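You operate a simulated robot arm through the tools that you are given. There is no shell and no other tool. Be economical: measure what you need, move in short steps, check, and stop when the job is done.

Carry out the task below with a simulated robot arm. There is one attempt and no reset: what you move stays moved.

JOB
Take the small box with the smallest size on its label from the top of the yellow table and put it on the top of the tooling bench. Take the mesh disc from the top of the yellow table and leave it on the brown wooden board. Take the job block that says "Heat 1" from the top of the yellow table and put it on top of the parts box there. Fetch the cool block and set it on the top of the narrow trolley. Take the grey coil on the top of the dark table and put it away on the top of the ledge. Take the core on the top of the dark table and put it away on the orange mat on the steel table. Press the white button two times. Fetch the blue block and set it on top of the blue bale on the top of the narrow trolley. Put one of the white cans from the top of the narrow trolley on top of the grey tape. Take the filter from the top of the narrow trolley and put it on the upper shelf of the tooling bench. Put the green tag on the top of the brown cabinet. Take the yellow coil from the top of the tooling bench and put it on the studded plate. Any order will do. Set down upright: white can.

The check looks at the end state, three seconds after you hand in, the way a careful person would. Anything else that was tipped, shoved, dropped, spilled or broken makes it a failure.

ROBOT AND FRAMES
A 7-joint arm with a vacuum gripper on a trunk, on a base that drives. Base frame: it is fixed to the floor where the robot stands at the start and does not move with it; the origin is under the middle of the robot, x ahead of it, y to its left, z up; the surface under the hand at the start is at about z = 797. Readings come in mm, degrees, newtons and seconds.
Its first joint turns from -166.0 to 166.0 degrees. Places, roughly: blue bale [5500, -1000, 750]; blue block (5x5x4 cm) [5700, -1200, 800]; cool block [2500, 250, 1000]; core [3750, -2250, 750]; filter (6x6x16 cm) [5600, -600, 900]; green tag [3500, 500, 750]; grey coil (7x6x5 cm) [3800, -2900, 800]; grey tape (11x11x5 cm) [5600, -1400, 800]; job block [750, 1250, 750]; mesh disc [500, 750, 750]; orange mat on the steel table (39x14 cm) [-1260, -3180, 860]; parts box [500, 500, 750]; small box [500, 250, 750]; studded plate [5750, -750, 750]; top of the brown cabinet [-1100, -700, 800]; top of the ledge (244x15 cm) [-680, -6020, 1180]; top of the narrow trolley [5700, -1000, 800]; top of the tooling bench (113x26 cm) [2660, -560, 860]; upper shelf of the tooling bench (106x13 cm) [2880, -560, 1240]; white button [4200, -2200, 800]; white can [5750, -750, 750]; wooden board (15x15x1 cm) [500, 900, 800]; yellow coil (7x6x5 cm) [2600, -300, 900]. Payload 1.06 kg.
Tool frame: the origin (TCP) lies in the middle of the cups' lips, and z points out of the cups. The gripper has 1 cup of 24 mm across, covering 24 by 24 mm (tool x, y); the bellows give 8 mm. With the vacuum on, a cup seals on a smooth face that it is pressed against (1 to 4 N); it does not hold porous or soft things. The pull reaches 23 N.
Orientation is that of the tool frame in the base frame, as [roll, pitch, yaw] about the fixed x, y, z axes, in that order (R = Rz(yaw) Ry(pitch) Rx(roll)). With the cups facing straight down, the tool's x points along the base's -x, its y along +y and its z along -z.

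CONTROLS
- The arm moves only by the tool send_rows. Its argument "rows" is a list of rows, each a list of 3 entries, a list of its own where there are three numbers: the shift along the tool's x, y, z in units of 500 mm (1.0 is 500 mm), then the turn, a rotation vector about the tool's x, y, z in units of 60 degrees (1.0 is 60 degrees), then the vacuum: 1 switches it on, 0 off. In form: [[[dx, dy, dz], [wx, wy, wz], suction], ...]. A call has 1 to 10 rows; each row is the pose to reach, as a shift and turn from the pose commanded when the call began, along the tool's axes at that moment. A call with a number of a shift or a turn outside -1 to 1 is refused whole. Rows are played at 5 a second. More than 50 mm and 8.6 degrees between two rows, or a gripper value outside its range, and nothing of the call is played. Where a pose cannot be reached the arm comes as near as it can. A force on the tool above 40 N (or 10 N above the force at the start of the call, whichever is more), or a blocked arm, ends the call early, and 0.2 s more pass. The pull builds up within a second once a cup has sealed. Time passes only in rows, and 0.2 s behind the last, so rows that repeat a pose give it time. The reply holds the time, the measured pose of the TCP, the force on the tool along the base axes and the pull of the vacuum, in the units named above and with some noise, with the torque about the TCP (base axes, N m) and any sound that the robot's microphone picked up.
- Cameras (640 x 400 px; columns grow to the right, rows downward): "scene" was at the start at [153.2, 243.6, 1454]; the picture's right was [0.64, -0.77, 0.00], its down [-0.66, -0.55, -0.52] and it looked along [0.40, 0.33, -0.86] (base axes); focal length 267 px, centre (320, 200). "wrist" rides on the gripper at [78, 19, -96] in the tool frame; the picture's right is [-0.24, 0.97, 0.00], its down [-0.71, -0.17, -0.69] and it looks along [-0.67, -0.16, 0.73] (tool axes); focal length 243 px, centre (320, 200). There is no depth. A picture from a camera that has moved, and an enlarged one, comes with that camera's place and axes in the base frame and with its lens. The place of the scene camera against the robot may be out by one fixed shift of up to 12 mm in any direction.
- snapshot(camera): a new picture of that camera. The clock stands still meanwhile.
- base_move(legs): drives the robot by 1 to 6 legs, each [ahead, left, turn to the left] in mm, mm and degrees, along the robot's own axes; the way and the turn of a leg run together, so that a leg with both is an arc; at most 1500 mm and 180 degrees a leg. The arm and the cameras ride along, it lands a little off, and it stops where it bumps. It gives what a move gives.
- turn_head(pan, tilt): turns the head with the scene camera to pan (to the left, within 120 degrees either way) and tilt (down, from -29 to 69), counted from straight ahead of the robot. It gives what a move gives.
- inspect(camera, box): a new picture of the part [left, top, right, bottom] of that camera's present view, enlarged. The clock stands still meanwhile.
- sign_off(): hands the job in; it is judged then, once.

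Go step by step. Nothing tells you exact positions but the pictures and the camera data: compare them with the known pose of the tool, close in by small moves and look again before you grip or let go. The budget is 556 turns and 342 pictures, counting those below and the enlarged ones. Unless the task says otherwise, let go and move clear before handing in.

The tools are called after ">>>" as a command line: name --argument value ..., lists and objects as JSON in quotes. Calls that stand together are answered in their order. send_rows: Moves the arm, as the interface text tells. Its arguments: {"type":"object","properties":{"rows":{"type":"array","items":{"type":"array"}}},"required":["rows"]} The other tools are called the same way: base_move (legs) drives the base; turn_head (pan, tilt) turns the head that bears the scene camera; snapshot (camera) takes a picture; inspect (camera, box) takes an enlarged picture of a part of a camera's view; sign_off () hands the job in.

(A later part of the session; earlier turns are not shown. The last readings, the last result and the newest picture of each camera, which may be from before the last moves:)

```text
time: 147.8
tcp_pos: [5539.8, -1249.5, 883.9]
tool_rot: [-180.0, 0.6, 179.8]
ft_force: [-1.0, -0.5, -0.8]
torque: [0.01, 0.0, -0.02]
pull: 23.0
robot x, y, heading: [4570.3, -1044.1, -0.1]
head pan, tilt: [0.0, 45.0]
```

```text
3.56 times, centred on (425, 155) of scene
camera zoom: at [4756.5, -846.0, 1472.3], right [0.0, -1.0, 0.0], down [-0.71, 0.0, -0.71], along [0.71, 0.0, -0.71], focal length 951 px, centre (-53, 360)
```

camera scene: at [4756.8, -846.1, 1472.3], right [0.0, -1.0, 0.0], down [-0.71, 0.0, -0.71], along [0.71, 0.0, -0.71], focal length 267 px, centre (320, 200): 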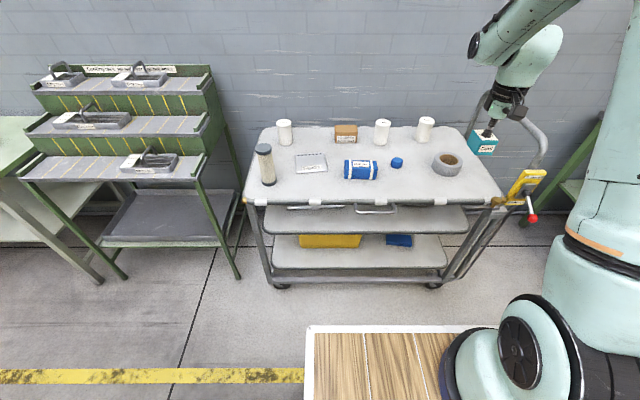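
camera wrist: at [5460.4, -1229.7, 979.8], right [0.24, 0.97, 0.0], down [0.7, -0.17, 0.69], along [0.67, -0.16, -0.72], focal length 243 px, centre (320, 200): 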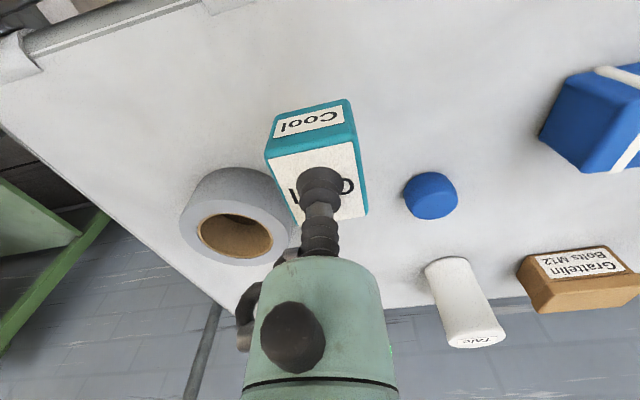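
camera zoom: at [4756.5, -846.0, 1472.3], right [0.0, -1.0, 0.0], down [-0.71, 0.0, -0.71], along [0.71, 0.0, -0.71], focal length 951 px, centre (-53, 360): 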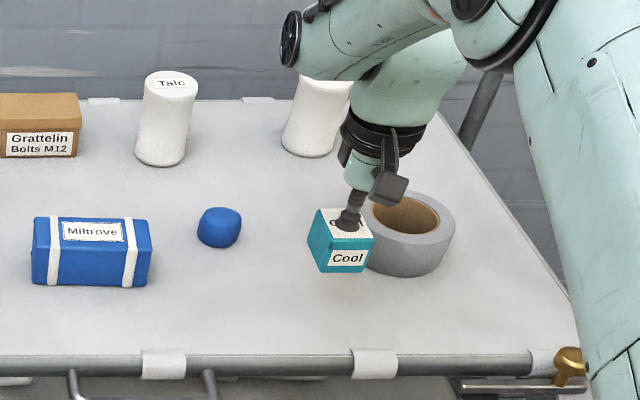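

>>> send_rows --rows '[[[0, 0, 0.04], [0, 0, 0], 1], [[0, 0, 0.07], [0, 0, 0], 1], [[0, 0, 0.076], [0, 0, 0], 1], [[0, 0, 0.082], [0, 0, 0], 1], [[0, 0, 0.088], [0, 0, 0], 1], [[0, 0, 0.094], [0, 0, 0], 1]]'

>>> snapshot --camera "wrist"

```text
time: 149.2
tcp_pos: [5539.4, -1250.4, 835.6]
tool_rot: [-179.9, 0.4, 179.8]
ft_force: [0.5, 0.2, -1.3]
torque: [0.01, 0.02, -0.02]
pull: 22.6
robot x, y, heading: [4574.4, -1049.5, -0.4]
head pan, tilt: [0.0, 45.0]
```

```text
267 pictures are left
camera wrist: at [5459.9, -1231.3, 931.5], right [0.24, 0.97, 0.0], down [0.7, -0.17, 0.69], along [0.67, -0.16, -0.72], focal length 243 px, centre (320, 200)
```

wrist: 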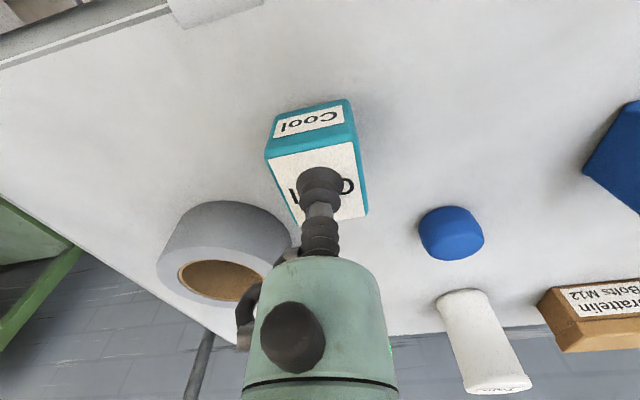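

>>> send_rows --rows '[[[0, 0, 0.006], [0, 0, 0], 1], [[0, 0, 0.012], [0, 0, 0], 1], [[0, 0, 0.018], [0, 0, 0], 1], [[0, 0, 0.024], [0, 0, 0], 1]]'

```text
time: 150.2
tcp_pos: [5539.0, -1250.5, 825.0]
tool_rot: [-179.8, 0.5, 179.8]
ft_force: [-0.4, 1.0, 3.0]
torque: [0.04, 0.01, 0.01]
pull: 22.5
robot x, y, heading: [4570.7, -1045.3, -0.5]
head pan, tilt: [0.0, 45.0]
```

Contact begins at about z 825. A touch more, then release.

>>> send_rows --rows '[[[0, 0, 0.004], [0, 0, 0], 1], [[0, 0, 0.006], [0, 0, 0], 1], [[0, 0, 0.006], [0, 0, 0], 0], [[0, 0, 0.002], [0, 0, 0], 0], [[0, 0, -0.005], [0, 0, 0], 0], [[0, 0, -0.06], [0, 0, 0], 0], [[0, 0, -0.14], [0, 0, 0], 0], [[0, 0, -0.22], [0, 0, 0], 0]]'

>>> snapshot --camera "wrist"

```text
time: 152.0
tcp_pos: [5538.2, -1251.5, 934.8]
tool_rot: [-179.9, 0.3, 179.9]
ft_force: [0.4, 0.0, -0.7]
torque: [0.01, 0.0, 0.0]
pull: 0.1
robot x, y, heading: [4574.9, -1044.5, -0.2]
head pan, tilt: [0.0, 45.0]
```

```text
266 pictures are left
camera wrist: at [5459.2, -1231.9, 1031.0], right [0.24, 0.97, 0.0], down [0.7, -0.17, 0.69], along [0.67, -0.16, -0.72], focal length 243 px, centre (320, 200)
```

wrist: 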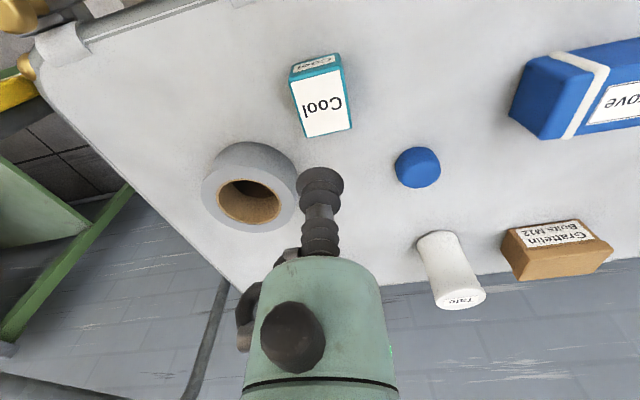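

The cool block stands on the trolley. Next the blue block near (5645, −1160): moving above it for a close look.

>>> send_rows --rows '[[[-0.06, 0.05, 0], [0, 0, 0], 0], [[-0.12, 0.11, 0.02], [0, 0, 0], 0], [[-0.18, 0.16, 0.05], [0, 0, 0], 0], [[-0.204, 0.182, 0.1], [0, 0, 0], 0], [[-0.204, 0.182, 0.1], [0, 0.0067, 0], 0]]'

>>> inspect --camera "wrist" --box '[220, 60, 420, 220]'

```text
time: 153.2
tcp_pos: [5623.2, -1160.2, 886.1]
tool_rot: [-179.9, 0.1, 179.7]
ft_force: [0.3, 0.8, 0.0]
torque: [0.0, 0.01, 0.0]
pull: 0.1
out of reach, approached as far as the arm can: row 3, 4, 5
robot x, y, heading: [4573.8, -1043.9, -0.4]
head pan, tilt: [0.0, 45.0]
```

```text
2.50 times, centred on (320, 140) of wrist
camera zoom: at [5545.9, -1140.6, 982.5], right [0.24, 0.97, 0.0], down [0.71, -0.17, 0.69], along [0.67, -0.17, -0.73], focal length 606 px, centre (320, 350)
```

zoom: 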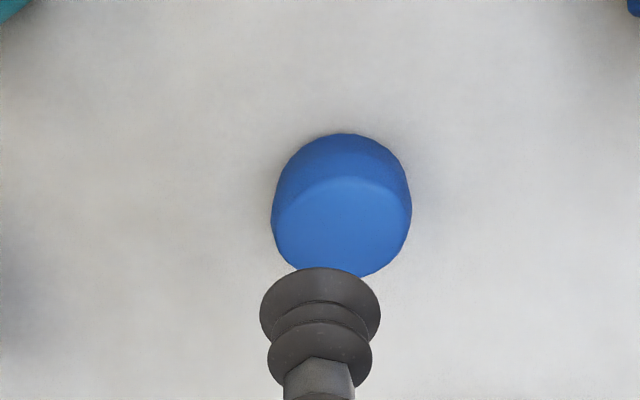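

The arm is at its reach limit here, so I'll drive 180 mm nearer to the trolley (raising the hand first).

>>> send_rows --rows '[[[0.04, 0, -0.06], [0, 0, 0], 0], [[0.1, 0, -0.12], [0, 0, 0], 0], [[0.18, 0, -0.16], [0, 0, 0], 0], [[0.26, 0, -0.18], [0, 0, 0], 0], [[0.3, 0, -0.2], [0, 0, 0], 0]]'

>>> base_move --legs '[[180, 0, 0.3]]'

>>> snapshot --camera "wrist"

```text
time: 154.4
tcp_pos: [5476.3, -1160.7, 985.4]
tool_rot: [-180.0, 0.0, 179.7]
ft_force: [-0.4, -0.4, -0.2]
torque: [-0.02, 0.01, -0.02]
pull: 0.0
robot x, y, heading: [4571.0, -1042.9, -0.2]
head pan, tilt: [0.0, 45.0]
```

```text
time: 155.9
tcp_pos: [5655.1, -1152.3, 985.4]
tool_rot: [-180.0, 0.0, -179.8]
ft_force: [0.4, 0.5, 0.6]
torque: [-0.02, -0.02, 0.02]
pull: 0.0
robot x, y, heading: [4752.5, -1041.2, 0.2]
head pan, tilt: [0.0, 45.0]
```

```text
264 pictures are left
camera wrist: at [5576.4, -1133.2, 1081.6], right [0.23, 0.97, 0.0], down [0.71, -0.17, 0.69], along [0.67, -0.16, -0.73], focal length 243 px, centre (320, 200)
```

wrist: 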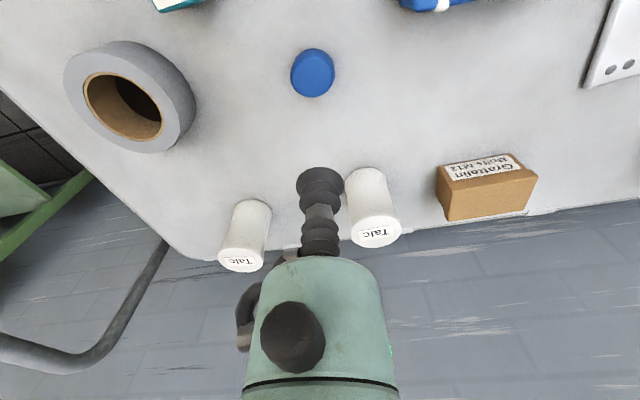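

>>> send_rows --rows '[[[0.004, -0.012, 0.08], [0, 0, 0], 0], [[0.004, -0.012, 0.17], [0, 0, 0], 0], [[0.004, -0.012, 0.26], [0, 0, 0], 0], [[0.004, -0.012, 0.31], [0, 0, 0], 0]]'

>>> inspect --camera "wrist" --box '[220, 80, 420, 220]'

```text
time: 156.9
tcp_pos: [5652.2, -1159.3, 828.6]
tool_rot: [-179.9, 0.0, -179.8]
ft_force: [-0.6, 0.7, 0.2]
torque: [0.03, -0.02, -0.01]
pull: 0.1
robot x, y, heading: [4750.7, -1043.4, 0.1]
head pan, tilt: [0.0, 45.0]
```

```text
2.86 times, centred on (320, 150) of wrist
camera zoom: at [5573.7, -1139.8, 925.7], right [0.23, 0.97, 0.0], down [0.71, -0.17, 0.69], along [0.67, -0.16, -0.73], focal length 693 px, centre (320, 343)
```

zoom: 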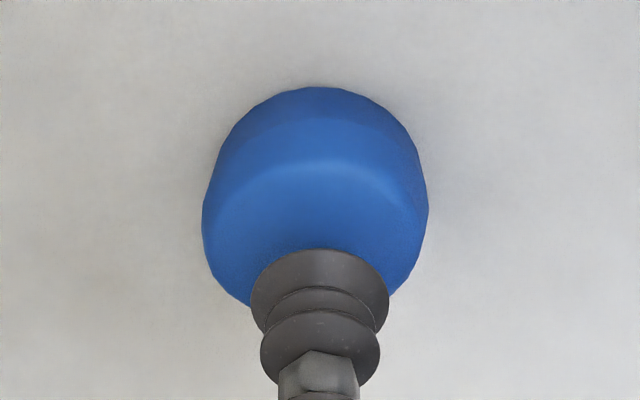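

>>> send_rows --rows '[[[0, 0, 0.014], [0, 0, 0], 1], [[0, 0, 0.026], [0, 0, 0], 1], [[0, 0, 0.032], [0, 0, 0], 1], [[0, 0, 0.038], [0, 0, 0], 1], [[0, 0, 0.042], [0, 0, 0], 1], [[0, 0, 0.042], [0, 0, 0], 1]]'

```text
time: 158.3
tcp_pos: [5652.6, -1158.8, 809.8]
tool_rot: [-179.9, 0.0, -179.8]
ft_force: [2.7, 0.4, 14.5]
torque: [0.01, 0.01, -0.01]
pull: 23.4
robot x, y, heading: [4753.4, -1045.8, 0.1]
head pan, tilt: [0.0, 45.0]
```

Gripped (23 N). Lifting and moving toward the bale.

>>> send_rows --rows '[[[0, 0, -0.03], [0, 0, 0], 1], [[0, 0, -0.1], [0, 0, 0], 1], [[0, 0, -0.18], [0, 0, 0], 1], [[0, 0, -0.26], [0, 0, 0], 1], [[0.03, 0.06, -0.28], [0, 0, 0], 1], [[0.06, 0.14, -0.28], [0, 0, 0], 1], [[0.09, 0.22, -0.28], [0, 0, 0], 1], [[0.126, 0.3, -0.28], [0, 0, 0], 1], [[0.126, 0.338, -0.28], [0, 0, 0], 1]]'

>>> snapshot --camera "wrist"

>>> inspect --camera "scene" --box '[220, 80, 500, 280]'

```text
time: 160.3
tcp_pos: [5587.6, -987.5, 949.8]
tool_rot: [180.0, 0.1, -179.8]
ft_force: [-0.2, 0.6, -0.4]
torque: [0.0, -0.01, -0.01]
pull: 22.8
robot x, y, heading: [4750.8, -1044.4, 0.1]
head pan, tilt: [0.0, 45.0]
```

```text
262 pictures are left
camera wrist: at [5510.0, -968.5, 1045.7], right [0.23, 0.97, 0.0], down [0.71, -0.17, 0.69], along [0.67, -0.16, -0.73], focal length 243 px, centre (320, 200)
```

wrist: 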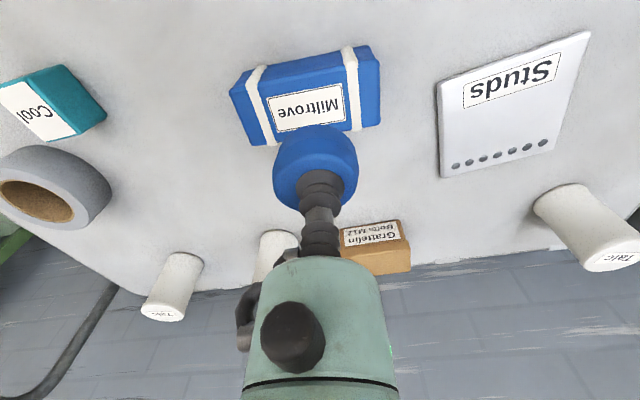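

```text
2.00 times, centred on (360, 180) of scene
camera zoom: at [4933.0, -845.2, 1472.3], right [0.0, -1.0, 0.0], down [-0.71, 0.0, -0.71], along [0.71, 0.0, -0.71], focal length 535 px, centre (240, 240)
```

zoom: 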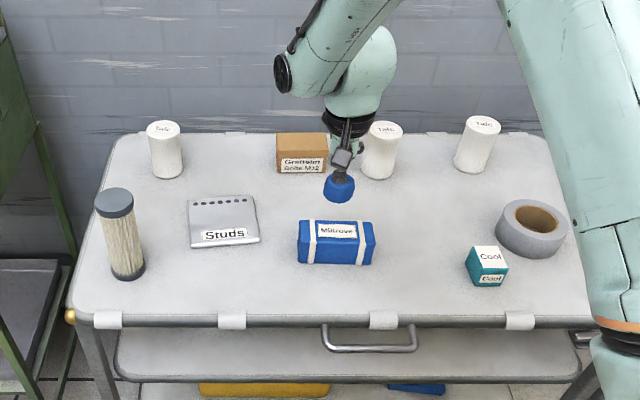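

The bale's top centre works out at (5593, −999, 831). Lowering toward it.

>>> send_rows --rows '[[[-0.012, -0.024, 0.03], [0, 0, 0], 1], [[-0.012, -0.024, 0.09], [0, 0, 0], 1], [[-0.012, -0.024, 0.12], [0, 0, 0], 1], [[-0.012, -0.024, 0.13], [0, 0, 0], 1]]'

>>> snapshot --camera "wrist"

>>> inspect --camera "scene" --box '[340, 150, 440, 220]'

```text
time: 161.3
tcp_pos: [5594.4, -1000.9, 885.1]
tool_rot: [-179.9, -0.1, -179.7]
ft_force: [-0.5, 0.0, -0.9]
torque: [-0.01, 0.01, 0.03]
pull: 22.8
robot x, y, heading: [4753.1, -1044.2, 0.2]
head pan, tilt: [0.0, 45.0]
```

```text
260 pictures are left
camera wrist: at [5515.9, -982.0, 981.4], right [0.23, 0.97, 0.0], down [0.71, -0.17, 0.69], along [0.67, -0.16, -0.73], focal length 243 px, centre (320, 200)
```

wrist: 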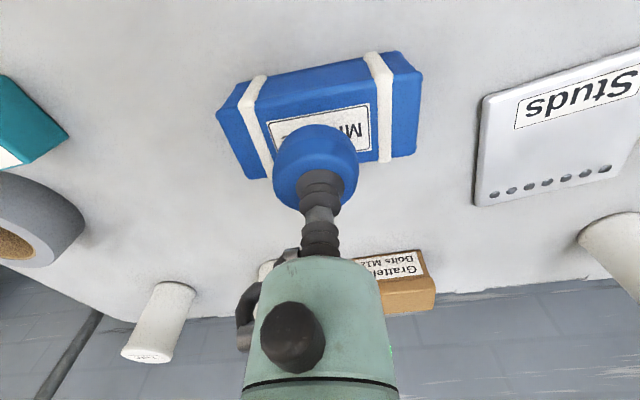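

```text
5.71 times, centred on (390, 185) of scene
camera zoom: at [4932.9, -844.9, 1472.3], right [0.0, -1.0, 0.0], down [-0.71, 0.0, -0.71], along [0.71, 0.0, -0.71], focal length 1528 px, centre (-80, 286)
```

zoom: 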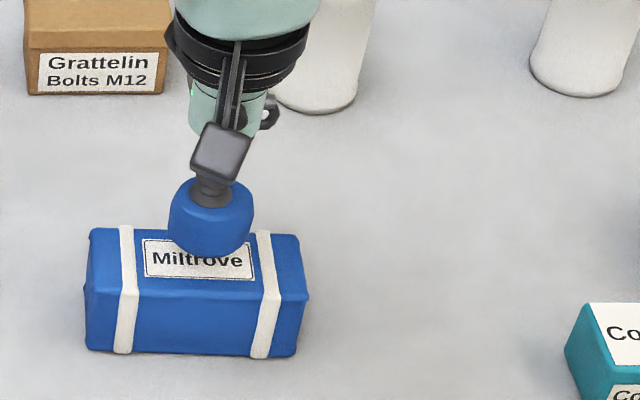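

>>> send_rows --rows '[[[0, 0.006, 0.014], [0, 0, 0], 1], [[0, 0.006, 0.022], [0, 0, 0], 1], [[0, 0.006, 0.027], [0, 0, 0], 1], [[0, 0.006, 0.032], [0, 0, 0], 1]]'

```text
time: 162.3
tcp_pos: [5593.9, -998.7, 867.8]
tool_rot: [-179.9, 0.0, -179.8]
ft_force: [-0.4, -0.8, -0.3]
torque: [-0.02, -0.04, 0.03]
pull: 22.8
robot x, y, heading: [4750.0, -1049.6, 0.5]
head pan, tilt: [0.0, 45.0]
```

>>> send_rows --rows '[[[0, 0, 0.005], [0, 0, 0], 1], [[0, 0, 0.01], [0, 0, 0], 1], [[0, 0, 0.014], [0, 0, 0], 1]]'

```text
time: 163.1
tcp_pos: [5594.5, -999.3, 862.1]
tool_rot: [-179.9, 0.1, -179.8]
ft_force: [-2.2, -1.4, 19.3]
torque: [0.03, -0.01, -0.07]
pull: 22.5
robot x, y, heading: [4750.4, -1042.9, 0.2]
head pan, tilt: [0.0, 45.0]
```

>>> send_rows --rows '[[[0, 0, -0.004], [0, 0, 0], 0], [[0, 0, -0.004], [0, 0, 0], 0], [[0, 0, -0.01], [0, 0, 0], 0], [[0, 0, -0.06], [0, 0, 0], 0], [[0, 0, -0.14], [0, 0, 0], 0], [[0, 0, -0.22], [0, 0, 0], 0], [[0, 0, -0.28], [0, 0, 0], 0]]'

>>> snapshot --camera "wrist"

>>> inspect --camera "scene" --box '[220, 100, 520, 240]'

```text
time: 164.7
tcp_pos: [5595.3, -998.2, 1004.1]
tool_rot: [-179.9, 0.0, -179.7]
ft_force: [0.2, 0.3, 0.3]
torque: [0.0, 0.07, 0.04]
pull: 0.0
robot x, y, heading: [4751.7, -1043.2, 0.6]
head pan, tilt: [0.0, 45.0]
```

```text
258 pictures are left
camera wrist: at [5517.1, -979.0, 1098.9], right [0.23, 0.97, 0.0], down [0.71, -0.17, 0.68], along [0.67, -0.16, -0.73], focal length 243 px, centre (320, 200)
```

wrist: 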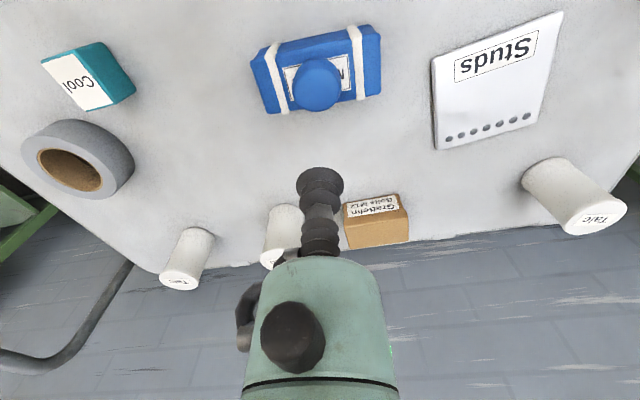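

```text
2.13 times, centred on (370, 170) of scene
camera zoom: at [4933.2, -844.8, 1472.2], right [0.0, -1.0, 0.0], down [-0.71, 0.0, -0.71], along [0.71, 0.0, -0.71], focal length 570 px, centre (213, 264)
```

zoom: 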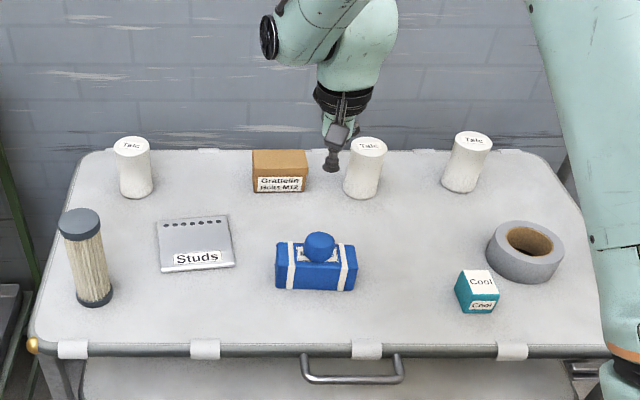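

The blue block rests on the bale. Now a can for the tape: I need more reach, so I'll drive 190 mm ahead and 150 mm right, then study the tape's hole against the can's width.

>>> base_move --legs '[[190, -150, 0]]'

>>> snapshot --camera "wrist"

>>> snapshot --camera "scene"

```text
time: 166.5
tcp_pos: [5787.1, -1144.8, 1001.8]
tool_rot: [-179.9, 0.0, -179.6]
ft_force: [-0.3, 0.3, 0.4]
torque: [0.02, 0.02, -0.01]
pull: 0.0
robot x, y, heading: [4939.8, -1196.4, 0.3]
head pan, tilt: [0.0, 45.0]
```

```text
256 pictures are left
camera wrist: at [5709.0, -1125.9, 1098.6], right [0.23, 0.97, 0.0], down [0.71, -0.17, 0.69], along [0.67, -0.16, -0.73], focal length 243 px, centre (320, 200)
```

wrist: 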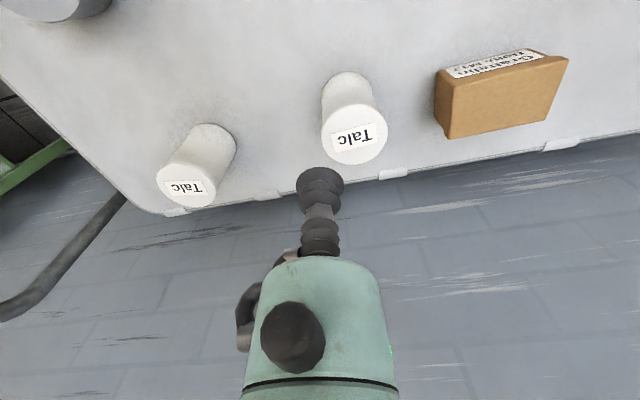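

```text
255 pictures are left
camera scene: at [5124.5, -993.5, 1472.3], right [0.01, -1.0, 0.0], down [-0.71, 0.0, -0.71], along [0.71, 0.0, -0.71], focal length 267 px, centre (320, 200)
```

scene: 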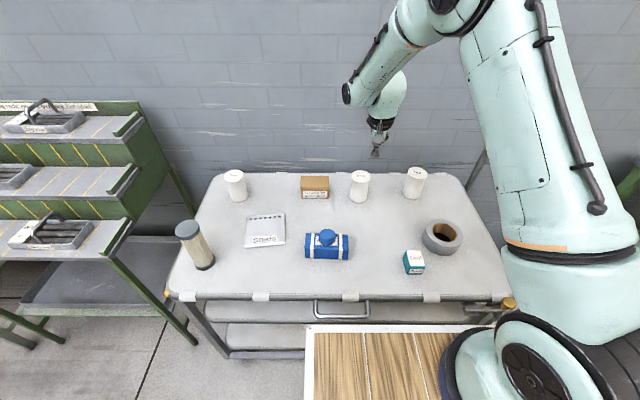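

>>> inspect --camera "scene" --box '[395, 160, 475, 260]'

>>> inspect --camera "wrist" --box '[140, 60, 400, 220]'

```text
4.00 times, centred on (435, 210) of scene
camera zoom: at [5124.5, -993.5, 1472.3], right [0.01, -1.0, 0.0], down [-0.71, 0.0, -0.71], along [0.71, 0.0, -0.71], focal length 1070 px, centre (-140, 160)
```

zoom: 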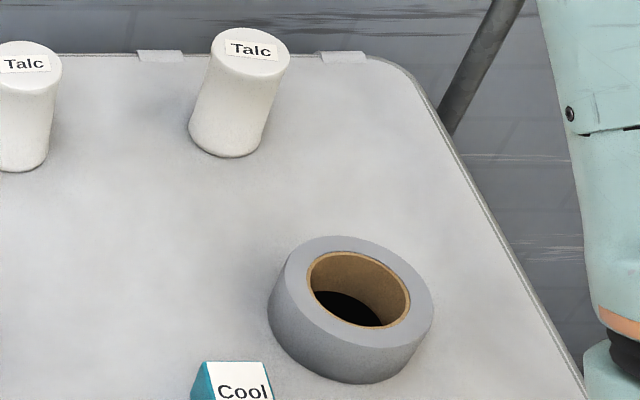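

```text
2.46 times, centred on (270, 140) of wrist
camera zoom: at [5709.0, -1125.9, 1098.6], right [0.23, 0.97, 0.0], down [0.71, -0.17, 0.69], along [0.67, -0.16, -0.73], focal length 597 px, centre (443, 348)
```

zoom: 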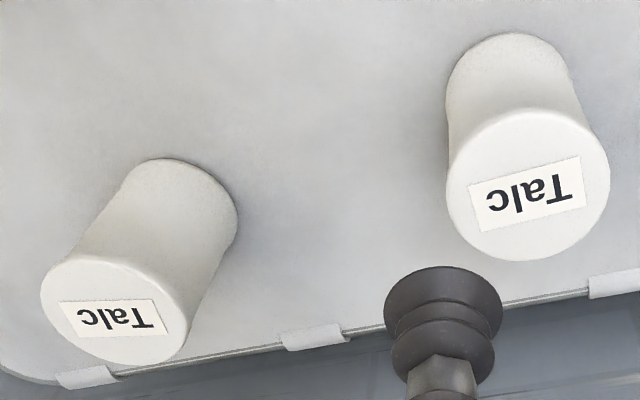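

Can is about 68 mm wide and the tape hole about 73 mm, so a centred can would drop in; I'll stand it about 37 mm off-centre, fully supported on the ring. First, above the right-most can at (5852, −1318).

>>> send_rows --rows '[[[-0.03, -0.08, 0], [0, 0, 0], 0], [[-0.06, -0.17, 0], [0, 0, 0], 0], [[-0.09, -0.26, 0], [0, 0, 0], 0], [[-0.12, -0.34, 0.04], [0, 0, 0], 0], [[-0.126, -0.348, 0.12], [0, 0, 0], 0], [[-0.126, -0.348, 0.16], [0, 0, 0], 0]]'

>>> snapshot --camera "wrist"

```text
time: 167.9
tcp_pos: [5851.2, -1318.9, 924.2]
tool_rot: [-180.0, -0.1, -179.6]
ft_force: [0.1, -0.6, -0.2]
torque: [-0.01, 0.03, 0.01]
pull: 0.1
robot x, y, heading: [4939.3, -1195.7, 0.3]
head pan, tilt: [0.0, 45.0]
```

```text
252 pictures are left
camera wrist: at [5772.9, -1299.6, 1020.5], right [0.23, 0.97, 0.0], down [0.71, -0.17, 0.68], along [0.67, -0.16, -0.73], focal length 243 px, centre (320, 200)
```

wrist: 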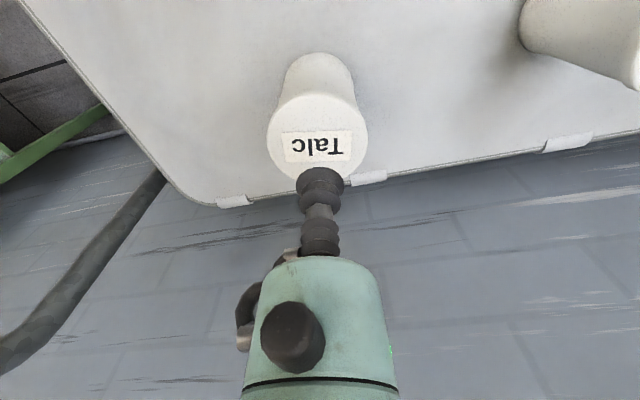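

Well centred over the lid. Descending with vacuum on.

>>> send_rows --rows '[[[0, 0, 0.04], [0, 0, 0], 0], [[0, 0, 0.064], [0, 0, 0], 1], [[0, 0, 0.072], [0, 0, 0], 1], [[0, 0, 0.078], [0, 0, 0], 1], [[0, 0, 0.083], [0, 0, 0], 1], [[0, 0, 0.088], [0, 0, 0], 1], [[0, 0, 0.088], [0, 0, 0], 1]]'

```text
time: 169.5
tcp_pos: [5851.2, -1317.5, 880.5]
tool_rot: [-179.8, 0.2, -179.6]
ft_force: [-4.0, 3.8, 14.1]
torque: [0.0, -0.04, -0.01]
pull: 22.7
robot x, y, heading: [4940.0, -1198.0, 0.1]
head pan, tilt: [0.0, 45.0]
```

Gripped. Lifting and carrying over the tape.

>>> send_rows --rows '[[[0, 0, -0.02], [0, 0, 0], 1], [[0, 0, -0.07], [0, 0, 0], 1], [[0, 0, -0.14], [0, 0, 0], 1], [[0, 0, -0.2], [0, 0, 0], 1], [[0.05, -0.01, -0.22], [0, 0, 0], 1], [[0.12, -0.025, -0.22], [0, 0, 0], 1], [[0.2, -0.045, -0.22], [0, 0, 0], 1], [[0.28, -0.06, -0.22], [0, 0, 0], 1], [[0.35, -0.075, -0.22], [0, 0, 0], 1], [[0.384, -0.083, -0.22], [0, 0, 0], 1]]'

>>> snapshot --camera "wrist"

>>> inspect --camera "scene" --box '[380, 140, 500, 270]'

```text
time: 171.7
tcp_pos: [5661.7, -1360.0, 988.8]
tool_rot: [-179.8, 0.1, -179.6]
ft_force: [-0.1, 0.9, -3.7]
torque: [0.01, 0.03, 0.03]
pull: 22.5
robot x, y, heading: [4941.9, -1195.5, 0.5]
head pan, tilt: [0.0, 45.0]
```

```text
251 pictures are left
camera wrist: at [5582.4, -1341.7, 1085.9], right [0.23, 0.97, 0.0], down [0.71, -0.17, 0.69], along [0.67, -0.16, -0.73], focal length 243 px, centre (320, 200)
```

wrist: 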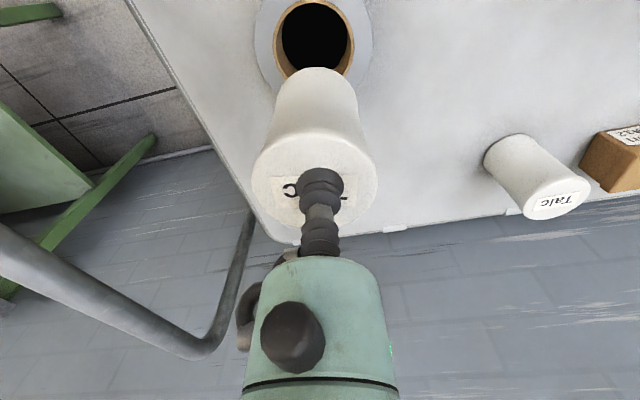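

```text
3.08 times, centred on (440, 205) of scene
camera zoom: at [5124.7, -993.4, 1472.2], right [0.01, -1.0, 0.0], down [-0.71, 0.0, -0.71], along [0.71, 0.0, -0.71], focal length 823 px, centre (-49, 185)
```

zoom: 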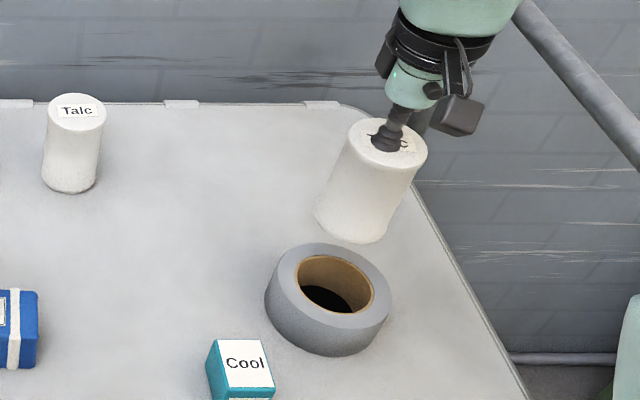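

The can is above the far side of the ring (tape centre 5624, −1358). Lowering.

>>> send_rows --rows '[[[0, 0.004, 0.03], [0, 0, 0], 1], [[0, 0.004, 0.07], [0, 0, 0], 1], [[0, 0.004, 0.09], [0, 0, 0], 1], [[0, 0.004, 0.1], [0, 0, 0], 1], [[0, 0.004, 0.104], [0, 0, 0], 1]]'

>>> inspect --camera "scene" --box '[400, 160, 500, 260]'

>>> snapshot --camera "wrist"

```text
time: 172.9
tcp_pos: [5659.6, -1359.9, 936.6]
tool_rot: [-179.8, 0.0, -179.7]
ft_force: [-0.5, -0.3, -3.4]
torque: [0.01, 0.01, -0.02]
pull: 22.6
robot x, y, heading: [4941.9, -1197.8, 0.3]
head pan, tilt: [0.0, 45.0]
```

```text
4.00 times, centred on (450, 210) of scene
camera zoom: at [5124.5, -993.5, 1472.3], right [0.01, -1.0, 0.0], down [-0.71, 0.0, -0.71], along [0.71, 0.0, -0.71], focal length 1070 px, centre (-200, 160)
```

zoom: 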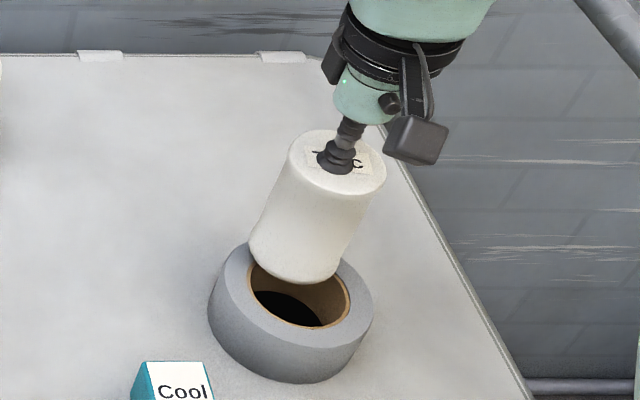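

```text
248 pictures are left
camera wrist: at [5582.1, -1340.4, 1032.7], right [0.23, 0.97, 0.0], down [0.71, -0.17, 0.69], along [0.67, -0.16, -0.73], focal length 243 px, centre (320, 200)
```

wrist: 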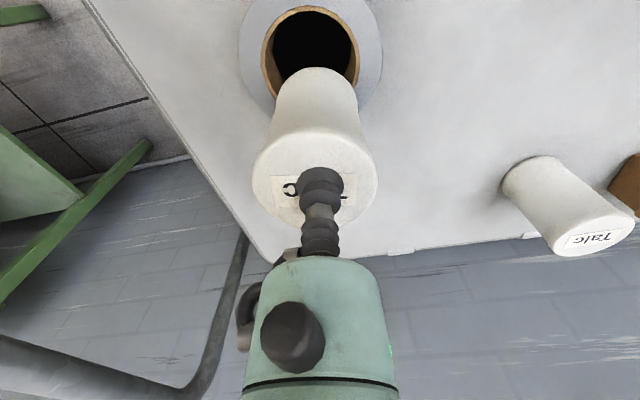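

>>> send_rows --rows '[[[-0.004, 0.002, 0.006], [0, 0, 0], 1], [[-0.006, 0.002, 0.011], [0, 0, 0], 1], [[-0.006, 0.002, 0.015], [0, 0, 0], 1]]'

```text
time: 173.7
tcp_pos: [5663.1, -1358.4, 929.5]
tool_rot: [-179.9, 0.0, -179.7]
ft_force: [-2.9, 1.7, 8.4]
torque: [0.01, 0.03, -0.05]
pull: 22.6
robot x, y, heading: [4940.9, -1193.6, 0.3]
head pan, tilt: [0.0, 45.0]
```

Seated at 8 N. Releasing gently and rising.

>>> send_rows --rows '[[[0, 0, 0], [0, 0, 0], 0], [[0, 0, -0.003], [0, 0, 0], 0], [[0, 0, -0.006], [0, 0, 0], 0], [[0, 0, -0.012], [0, 0, 0], 0], [[0, 0, -0.03], [0, 0, 0], 0], [[0, 0, -0.08], [0, 0, 0], 0], [[0, 0, -0.16], [0, 0, 0], 0], [[0, 0, -0.22], [0, 0, 0], 0]]'

>>> inspect --camera "scene" --box '[380, 140, 500, 260]'

>>> snapshot --camera "wrist"

```text
time: 175.5
tcp_pos: [5663.4, -1357.8, 1040.5]
tool_rot: [-179.9, 0.0, -179.6]
ft_force: [0.5, 0.3, -0.4]
torque: [0.0, -0.01, -0.01]
pull: 0.0
robot x, y, heading: [4941.5, -1196.6, 0.2]
head pan, tilt: [0.0, 45.0]
```

```text
3.33 times, centred on (440, 200) of scene
camera zoom: at [5124.8, -993.5, 1472.2], right [0.01, -1.0, 0.0], down [-0.71, 0.0, -0.71], along [0.71, 0.0, -0.71], focal length 891 px, centre (-80, 200)
```

zoom: 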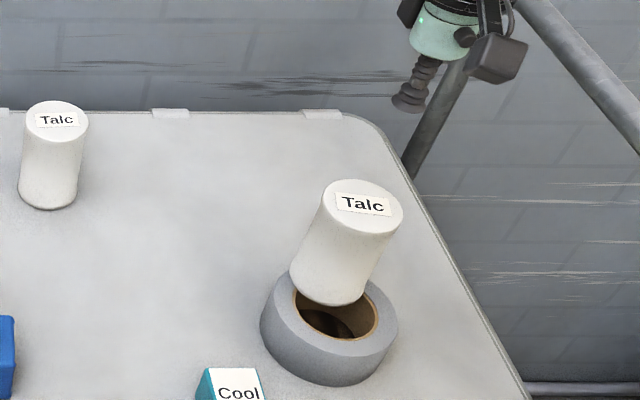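

```text
246 pictures are left
camera wrist: at [5586.3, -1338.4, 1136.3], right [0.23, 0.97, 0.0], down [0.71, -0.17, 0.68], along [0.67, -0.16, -0.73], focal length 243 px, centre (320, 200)
```

wrist: 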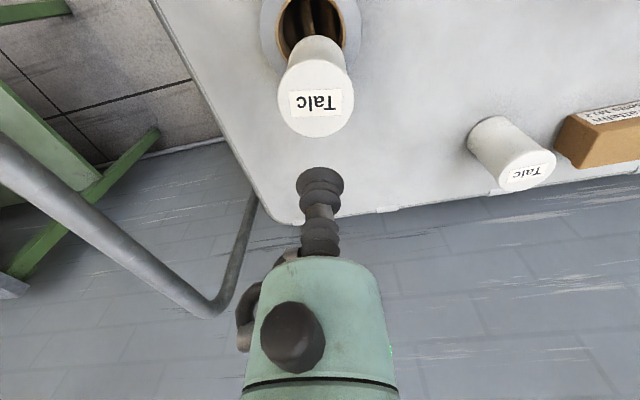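

The can stands upright on the tape. Next, the filter near (5552, −642): driving left and slightly back.

>>> base_move --legs '[[-120, 0, 0], [0, 350, 0]]'

>>> snapshot --camera "scene"

>>> snapshot --camera "wrist"

```text
time: 178.6
tcp_pos: [5541.9, -1003.4, 1040.1]
tool_rot: [-179.9, 0.1, -179.2]
ft_force: [0.4, 0.5, -1.0]
torque: [-0.01, 0.03, -0.04]
pull: 0.0
robot x, y, heading: [4818.3, -844.6, 0.8]
head pan, tilt: [0.0, 45.0]
```

```text
245 pictures are left
camera scene: at [4999.6, -642.9, 1472.3], right [0.01, -1.0, 0.0], down [-0.71, -0.01, -0.71], along [0.71, 0.01, -0.71], focal length 267 px, centre (320, 200)
```

scene: 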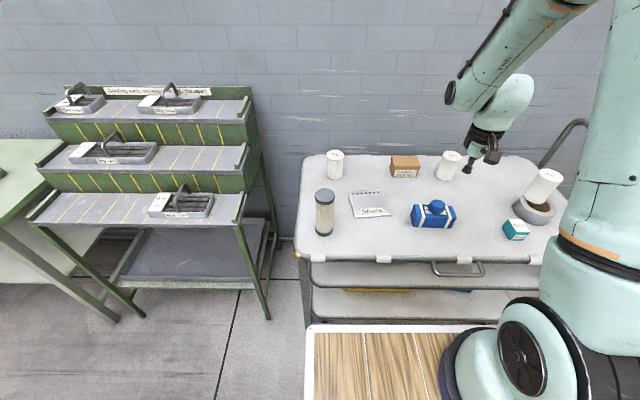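

```text
244 pictures are left
camera wrist: at [5463.3, -985.2, 1136.2], right [0.22, 0.97, 0.0], down [0.71, -0.16, 0.69], along [0.67, -0.15, -0.73], focal length 243 px, centre (320, 200)
```

wrist: 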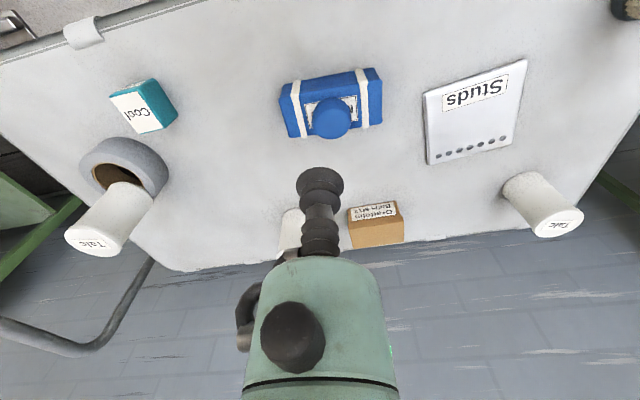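

>>> send_rows --rows '[[[-0.002, 0.086, 0], [0, 0, 0], 0], [[-0.003, 0.172, 0], [0, 0, 0], 0], [[-0.004, 0.258, 0], [0, 0, 0], 0], [[-0.005, 0.344, 0], [0, 0, 0], 0], [[-0.006, 0.43, 0], [0, 0, 0], 0], [[-0.008, 0.516, 0], [0, 0, 0], 0], [[-0.01, 0.6, 0], [0, 0, 0], 0], [[-0.012, 0.67, 0], [0, 0, 0], 0]]'

>>> snapshot --camera "wrist"

```text
time: 180.4
tcp_pos: [5546.2, -667.8, 1041.9]
tool_rot: [-179.9, 0.0, -179.3]
ft_force: [0.6, 0.4, 0.4]
torque: [0.04, 0.0, -0.03]
pull: 0.2
robot x, y, heading: [4820.1, -845.4, 0.7]
head pan, tilt: [0.0, 45.0]
```

```text
243 pictures are left
camera wrist: at [5466.5, -650.9, 1137.6], right [0.22, 0.97, 0.0], down [0.71, -0.16, 0.69], along [0.67, -0.15, -0.73], focal length 243 px, centre (320, 200)
```

wrist: 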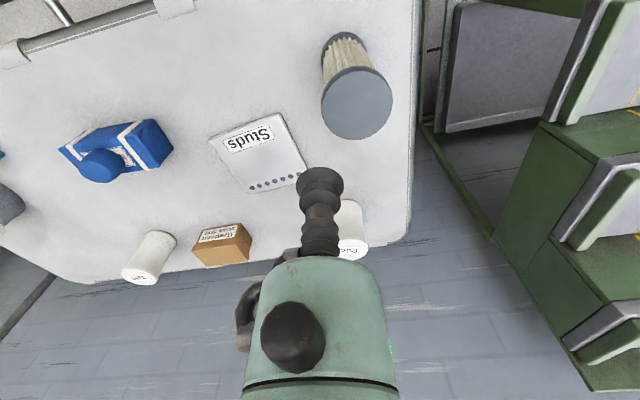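

>>> send_rows --rows '[[[-0.013, 0.057, 0.05], [0, 0, 0], 0], [[-0.013, 0.057, 0.13], [0, 0, 0], 0], [[-0.013, 0.057, 0.18], [0, 0, 0], 0]]'

>>> inspect --camera "wrist" --box '[220, 80, 420, 220]'

```text
time: 181.2
tcp_pos: [5551.3, -638.8, 949.5]
tool_rot: [180.0, 0.0, -179.3]
ft_force: [0.5, 0.0, 0.6]
torque: [0.02, -0.01, -0.04]
pull: 0.1
robot x, y, heading: [4818.1, -845.6, 0.9]
head pan, tilt: [0.0, 45.0]
```

```text
2.86 times, centred on (320, 150) of wrist
camera zoom: at [5472.3, -621.6, 1046.0], right [0.22, 0.97, 0.0], down [0.71, -0.16, 0.69], along [0.67, -0.15, -0.73], focal length 693 px, centre (320, 343)
```

zoom: 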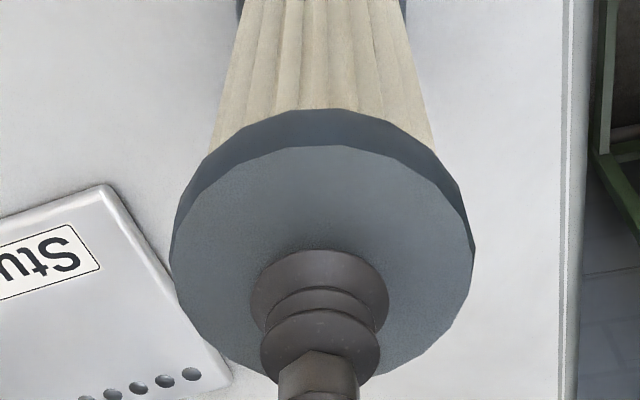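

>>> send_rows --rows '[[[-0.006, 0, 0.016], [0, 0, 0], 1], [[-0.006, 0, 0.028], [0, 0, 0], 1], [[-0.006, 0, 0.035], [0, 0, 0], 1], [[-0.006, 0, 0.04], [0, 0, 0], 1], [[-0.006, 0, 0.045], [0, 0, 0], 1], [[-0.006, 0, 0.045], [0, 0, 0], 1]]'

```text
time: 182.4
tcp_pos: [5553.6, -638.2, 931.1]
tool_rot: [179.9, 0.3, -179.2]
ft_force: [-2.9, -0.9, 19.4]
torque: [-0.01, -0.03, -0.02]
pull: 22.8
robot x, y, heading: [4819.1, -844.5, 0.8]
head pan, tilt: [0.0, 45.0]
stopped in row 5: the force on the tool passed its limit at 44 N (the readings are from after the stop); the commanded pose is now the measured one
```

Gripped. Lifting high, then moving the arm to a compact carry pose.

>>> send_rows --rows '[[[0, 0, -0.02], [0, 0, 0], 1], [[0, 0, -0.08], [0, 0, 0], 1], [[0, 0, -0.16], [0, 0, 0], 1], [[0, 0, -0.24], [0, 0, 0], 1], [[0, 0, -0.32], [0, 0, 0], 1], [[0, 0, -0.4], [0, 0, 0], 1], [[0.02, -0.07, -0.4], [0, 0, 0], 1], [[0.04, -0.15, -0.4], [0, 0, 0], 1], [[0.06, -0.23, -0.4], [0, 0, 0], 1], [[0.08, -0.3, -0.4], [0, 0, 0], 1]]'

>>> send_rows --rows '[[[0.01, -0.07, 0], [0, 0, 0], 1], [[0.02, -0.16, 0], [0, 0, 0], 1], [[0.03, -0.25, 0], [0, 0, 0], 1], [[0.04, -0.33, 0], [0, 0, 0], 1], [[0.04, -0.38, 0], [0, 0, 0], 1]]'

>>> snapshot --camera "wrist"

```text
time: 184.6
tcp_pos: [5514.0, -789.5, 1128.8]
tool_rot: [179.9, 0.3, -179.2]
ft_force: [0.6, 0.6, -1.4]
torque: [-0.02, 0.0, 0.01]
pull: 22.9
robot x, y, heading: [4816.8, -846.0, 0.9]
head pan, tilt: [0.0, 45.0]
```

```text
time: 185.8
tcp_pos: [5495.1, -981.5, 1126.7]
tool_rot: [-180.0, 0.2, -179.2]
ft_force: [0.7, 0.3, -1.5]
torque: [-0.01, -0.01, -0.02]
pull: 22.6
robot x, y, heading: [4822.0, -845.3, 1.0]
head pan, tilt: [0.0, 45.0]
```

```text
241 pictures are left
camera wrist: at [5417.0, -963.1, 1223.6], right [0.22, 0.98, 0.0], down [0.71, -0.16, 0.69], along [0.67, -0.15, -0.73], focal length 243 px, centre (320, 200)
```

wrist: 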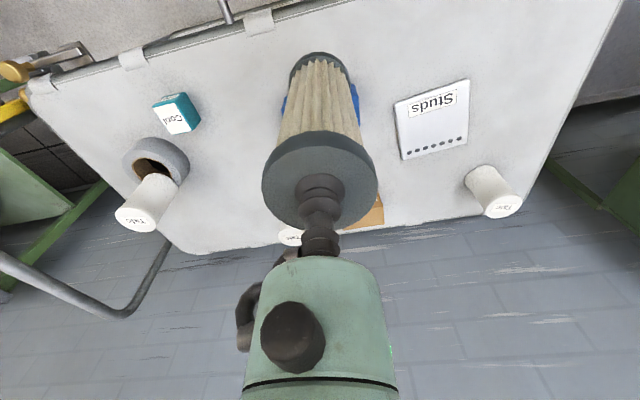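

>>> base_move --legs '[[-200, 0, -0.9], [-1100, -645, 0], [-1460, 0, 0]]'

```text
time: 191.1
tcp_pos: [4674.6, -1442.6, 1127.8]
tool_rot: [-180.0, 0.2, 174.2]
ft_force: [-0.3, -0.6, -2.0]
torque: [-0.03, 0.01, 0.0]
pull: 23.1
robot x, y, heading: [4014.1, -1231.4, -5.8]
head pan, tilt: [0.0, 45.0]
stopped in leg 2: the robot was blocked; the commanded pose is now the measured one
```

The base was blocked at (4014, −1231). Looking behind to see what it met.

>>> turn_head --pan -120 --tilt 45

>>> snapshot --camera "scene"

>>> turn_head --pan 120 --tilt 45

>>> snapshot --camera "scene"

```text
time: 193.1
tcp_pos: [4674.5, -1444.2, 1127.2]
tool_rot: [-180.0, 0.3, 174.2]
ft_force: [0.6, 0.7, -0.9]
torque: [0.01, 0.01, -0.04]
pull: 23.2
robot x, y, heading: [4022.3, -1229.6, -5.8]
head pan, tilt: [-120.0, 45.0]
```

```text
240 pictures are left
camera scene: at [4091.5, -1107.9, 1472.3], right [-0.81, 0.58, 0.0], down [0.41, 0.57, -0.71], along [-0.41, -0.57, -0.71], focal length 267 px, centre (320, 200)
```

scene: 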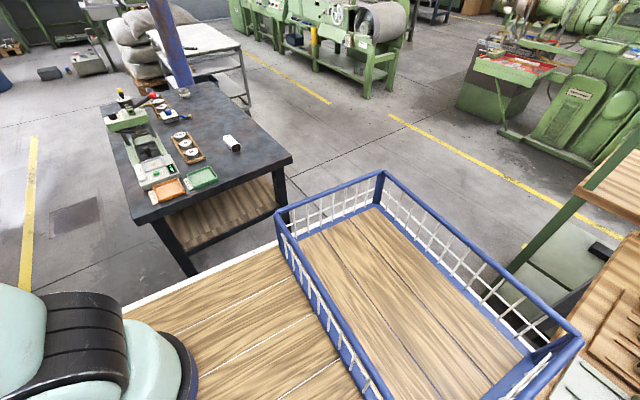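

```text
time: 196.5
tcp_pos: [4673.7, -1441.4, 1127.9]
tool_rot: [-180.0, 0.2, 174.2]
ft_force: [-0.8, -0.6, -1.9]
torque: [0.02, -0.01, -0.02]
pull: 22.8
robot x, y, heading: [4016.5, -1232.4, -5.9]
head pan, tilt: [120.0, 45.0]
```

```text
239 pictures are left
camera scene: at [4105.8, -967.7, 1472.3], right [0.91, 0.41, 0.0], down [0.29, -0.65, -0.71], along [-0.29, 0.65, -0.71], focal length 267 px, centre (320, 200)
```

scene: 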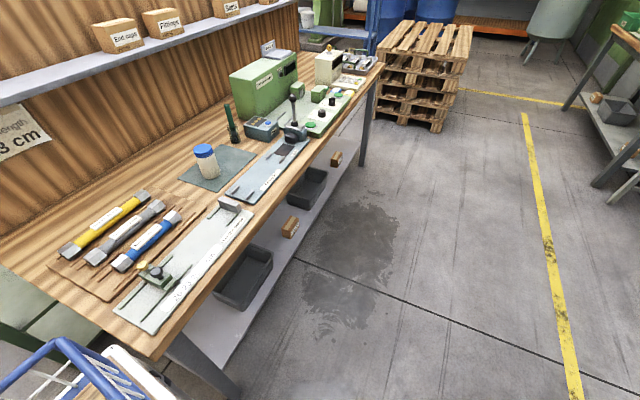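

Another bench backs onto the wooden panel, and my rear corner met its end. I'll pull ahead, slide right and straighten, then reverse on the earlier line.

>>> base_move --legs '[[120, 0, 0], [0, -300, 5.8], [-1000, 0, 0]]'

>>> snapshot --camera "scene"

```text
time: 204.1
tcp_pos: [3799.3, -1691.8, 1127.0]
tool_rot: [179.9, 0.2, 179.1]
ft_force: [0.6, 0.4, -1.5]
torque: [0.0, 0.02, -0.01]
pull: 22.7
robot x, y, heading: [3126.8, -1534.9, -0.9]
head pan, tilt: [120.0, 45.0]
```

```text
238 pictures are left
camera scene: at [3191.7, -1266.7, 1472.3], right [0.87, 0.49, 0.0], down [0.34, -0.62, -0.71], along [-0.34, 0.62, -0.71], focal length 267 px, centre (320, 200)
```

scene: 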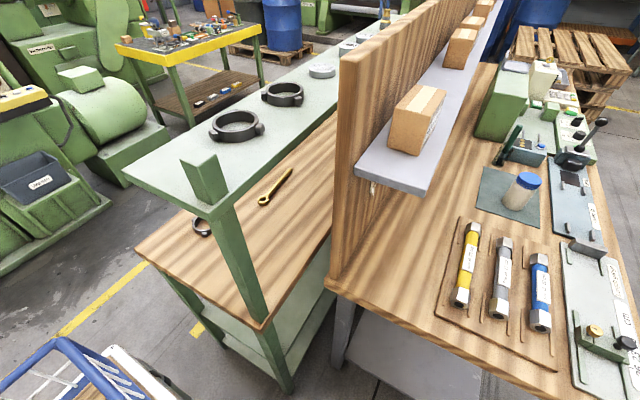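

Clear now. Reversing to the aisle, turning to face −y, and reversing up the aisle.

>>> base_move --legs '[[-1070, 0, 0], [0, 0, -89], [-1350, 0, 0]]'

>>> turn_head --pan 60 --tilt 40

>>> snapshot --camera "scene"

```text
time: 219.8
tcp_pos: [1907.1, -844.4, 1126.6]
tool_rot: [179.9, 0.2, 90.2]
ft_force: [0.2, 1.1, -2.2]
torque: [-0.01, -0.02, -0.02]
pull: 23.2
robot x, y, heading: [2049.8, -171.6, -89.6]
head pan, tilt: [120.0, 45.0]
```

```text
time: 221.1
tcp_pos: [1906.4, -844.5, 1126.7]
tool_rot: [-180.0, 0.1, 90.1]
ft_force: [0.1, 0.2, -1.9]
torque: [-0.01, -0.02, 0.02]
pull: 22.2
robot x, y, heading: [2043.7, -169.4, -89.9]
head pan, tilt: [60.0, 40.0]
```

```text
237 pictures are left
camera scene: at [2334.5, -321.0, 1479.5], right [-0.5, -0.87, 0.0], down [-0.56, 0.32, -0.77], along [0.66, -0.38, -0.64], focal length 267 px, centre (320, 200)
```

scene: 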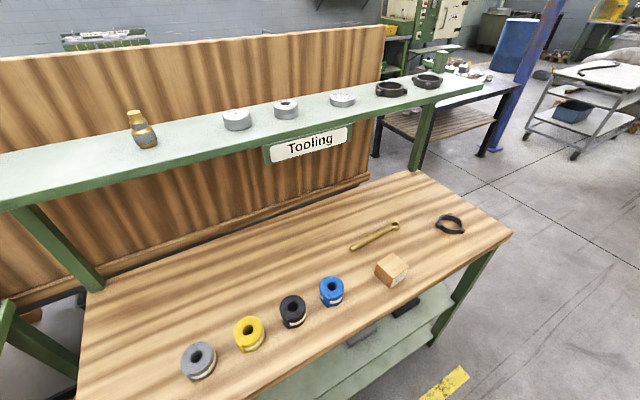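

Good view of the bench: the shelf is free left of the bottle, near (2890, −145). Turning to face the bench.

>>> base_move --legs '[[0, -90, 0], [0, 0, 89.8]]'

>>> turn_head --pan 0 --tilt 30

>>> snapshot --camera "scene"

```text
time: 226.0
tcp_pos: [2635.0, -312.7, 1126.9]
tool_rot: [180.0, 0.1, -179.9]
ft_force: [-0.3, 0.5, -0.5]
torque: [0.03, 0.05, -0.01]
pull: 22.9
robot x, y, heading: [1959.8, -165.9, 0.1]
head pan, tilt: [60.0, 40.0]
```

```text
time: 227.3
tcp_pos: [2635.1, -314.0, 1127.2]
tool_rot: [-180.0, 0.3, -179.9]
ft_force: [-0.5, 0.6, -2.0]
torque: [0.0, -0.02, 0.0]
pull: 22.9
robot x, y, heading: [1959.6, -166.0, 0.1]
head pan, tilt: [0.0, 30.0]
```

```text
236 pictures are left
camera scene: at [2150.8, 30.9, 1494.9], right [0.0, -1.0, 0.0], down [-0.5, 0.0, -0.87], along [0.87, 0.0, -0.5], focal length 267 px, centre (320, 200)
```

scene: 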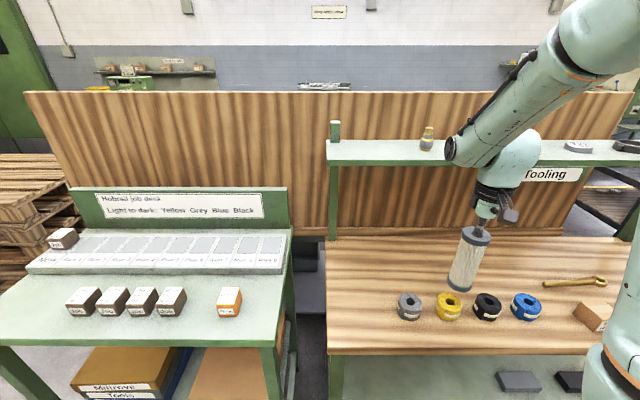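

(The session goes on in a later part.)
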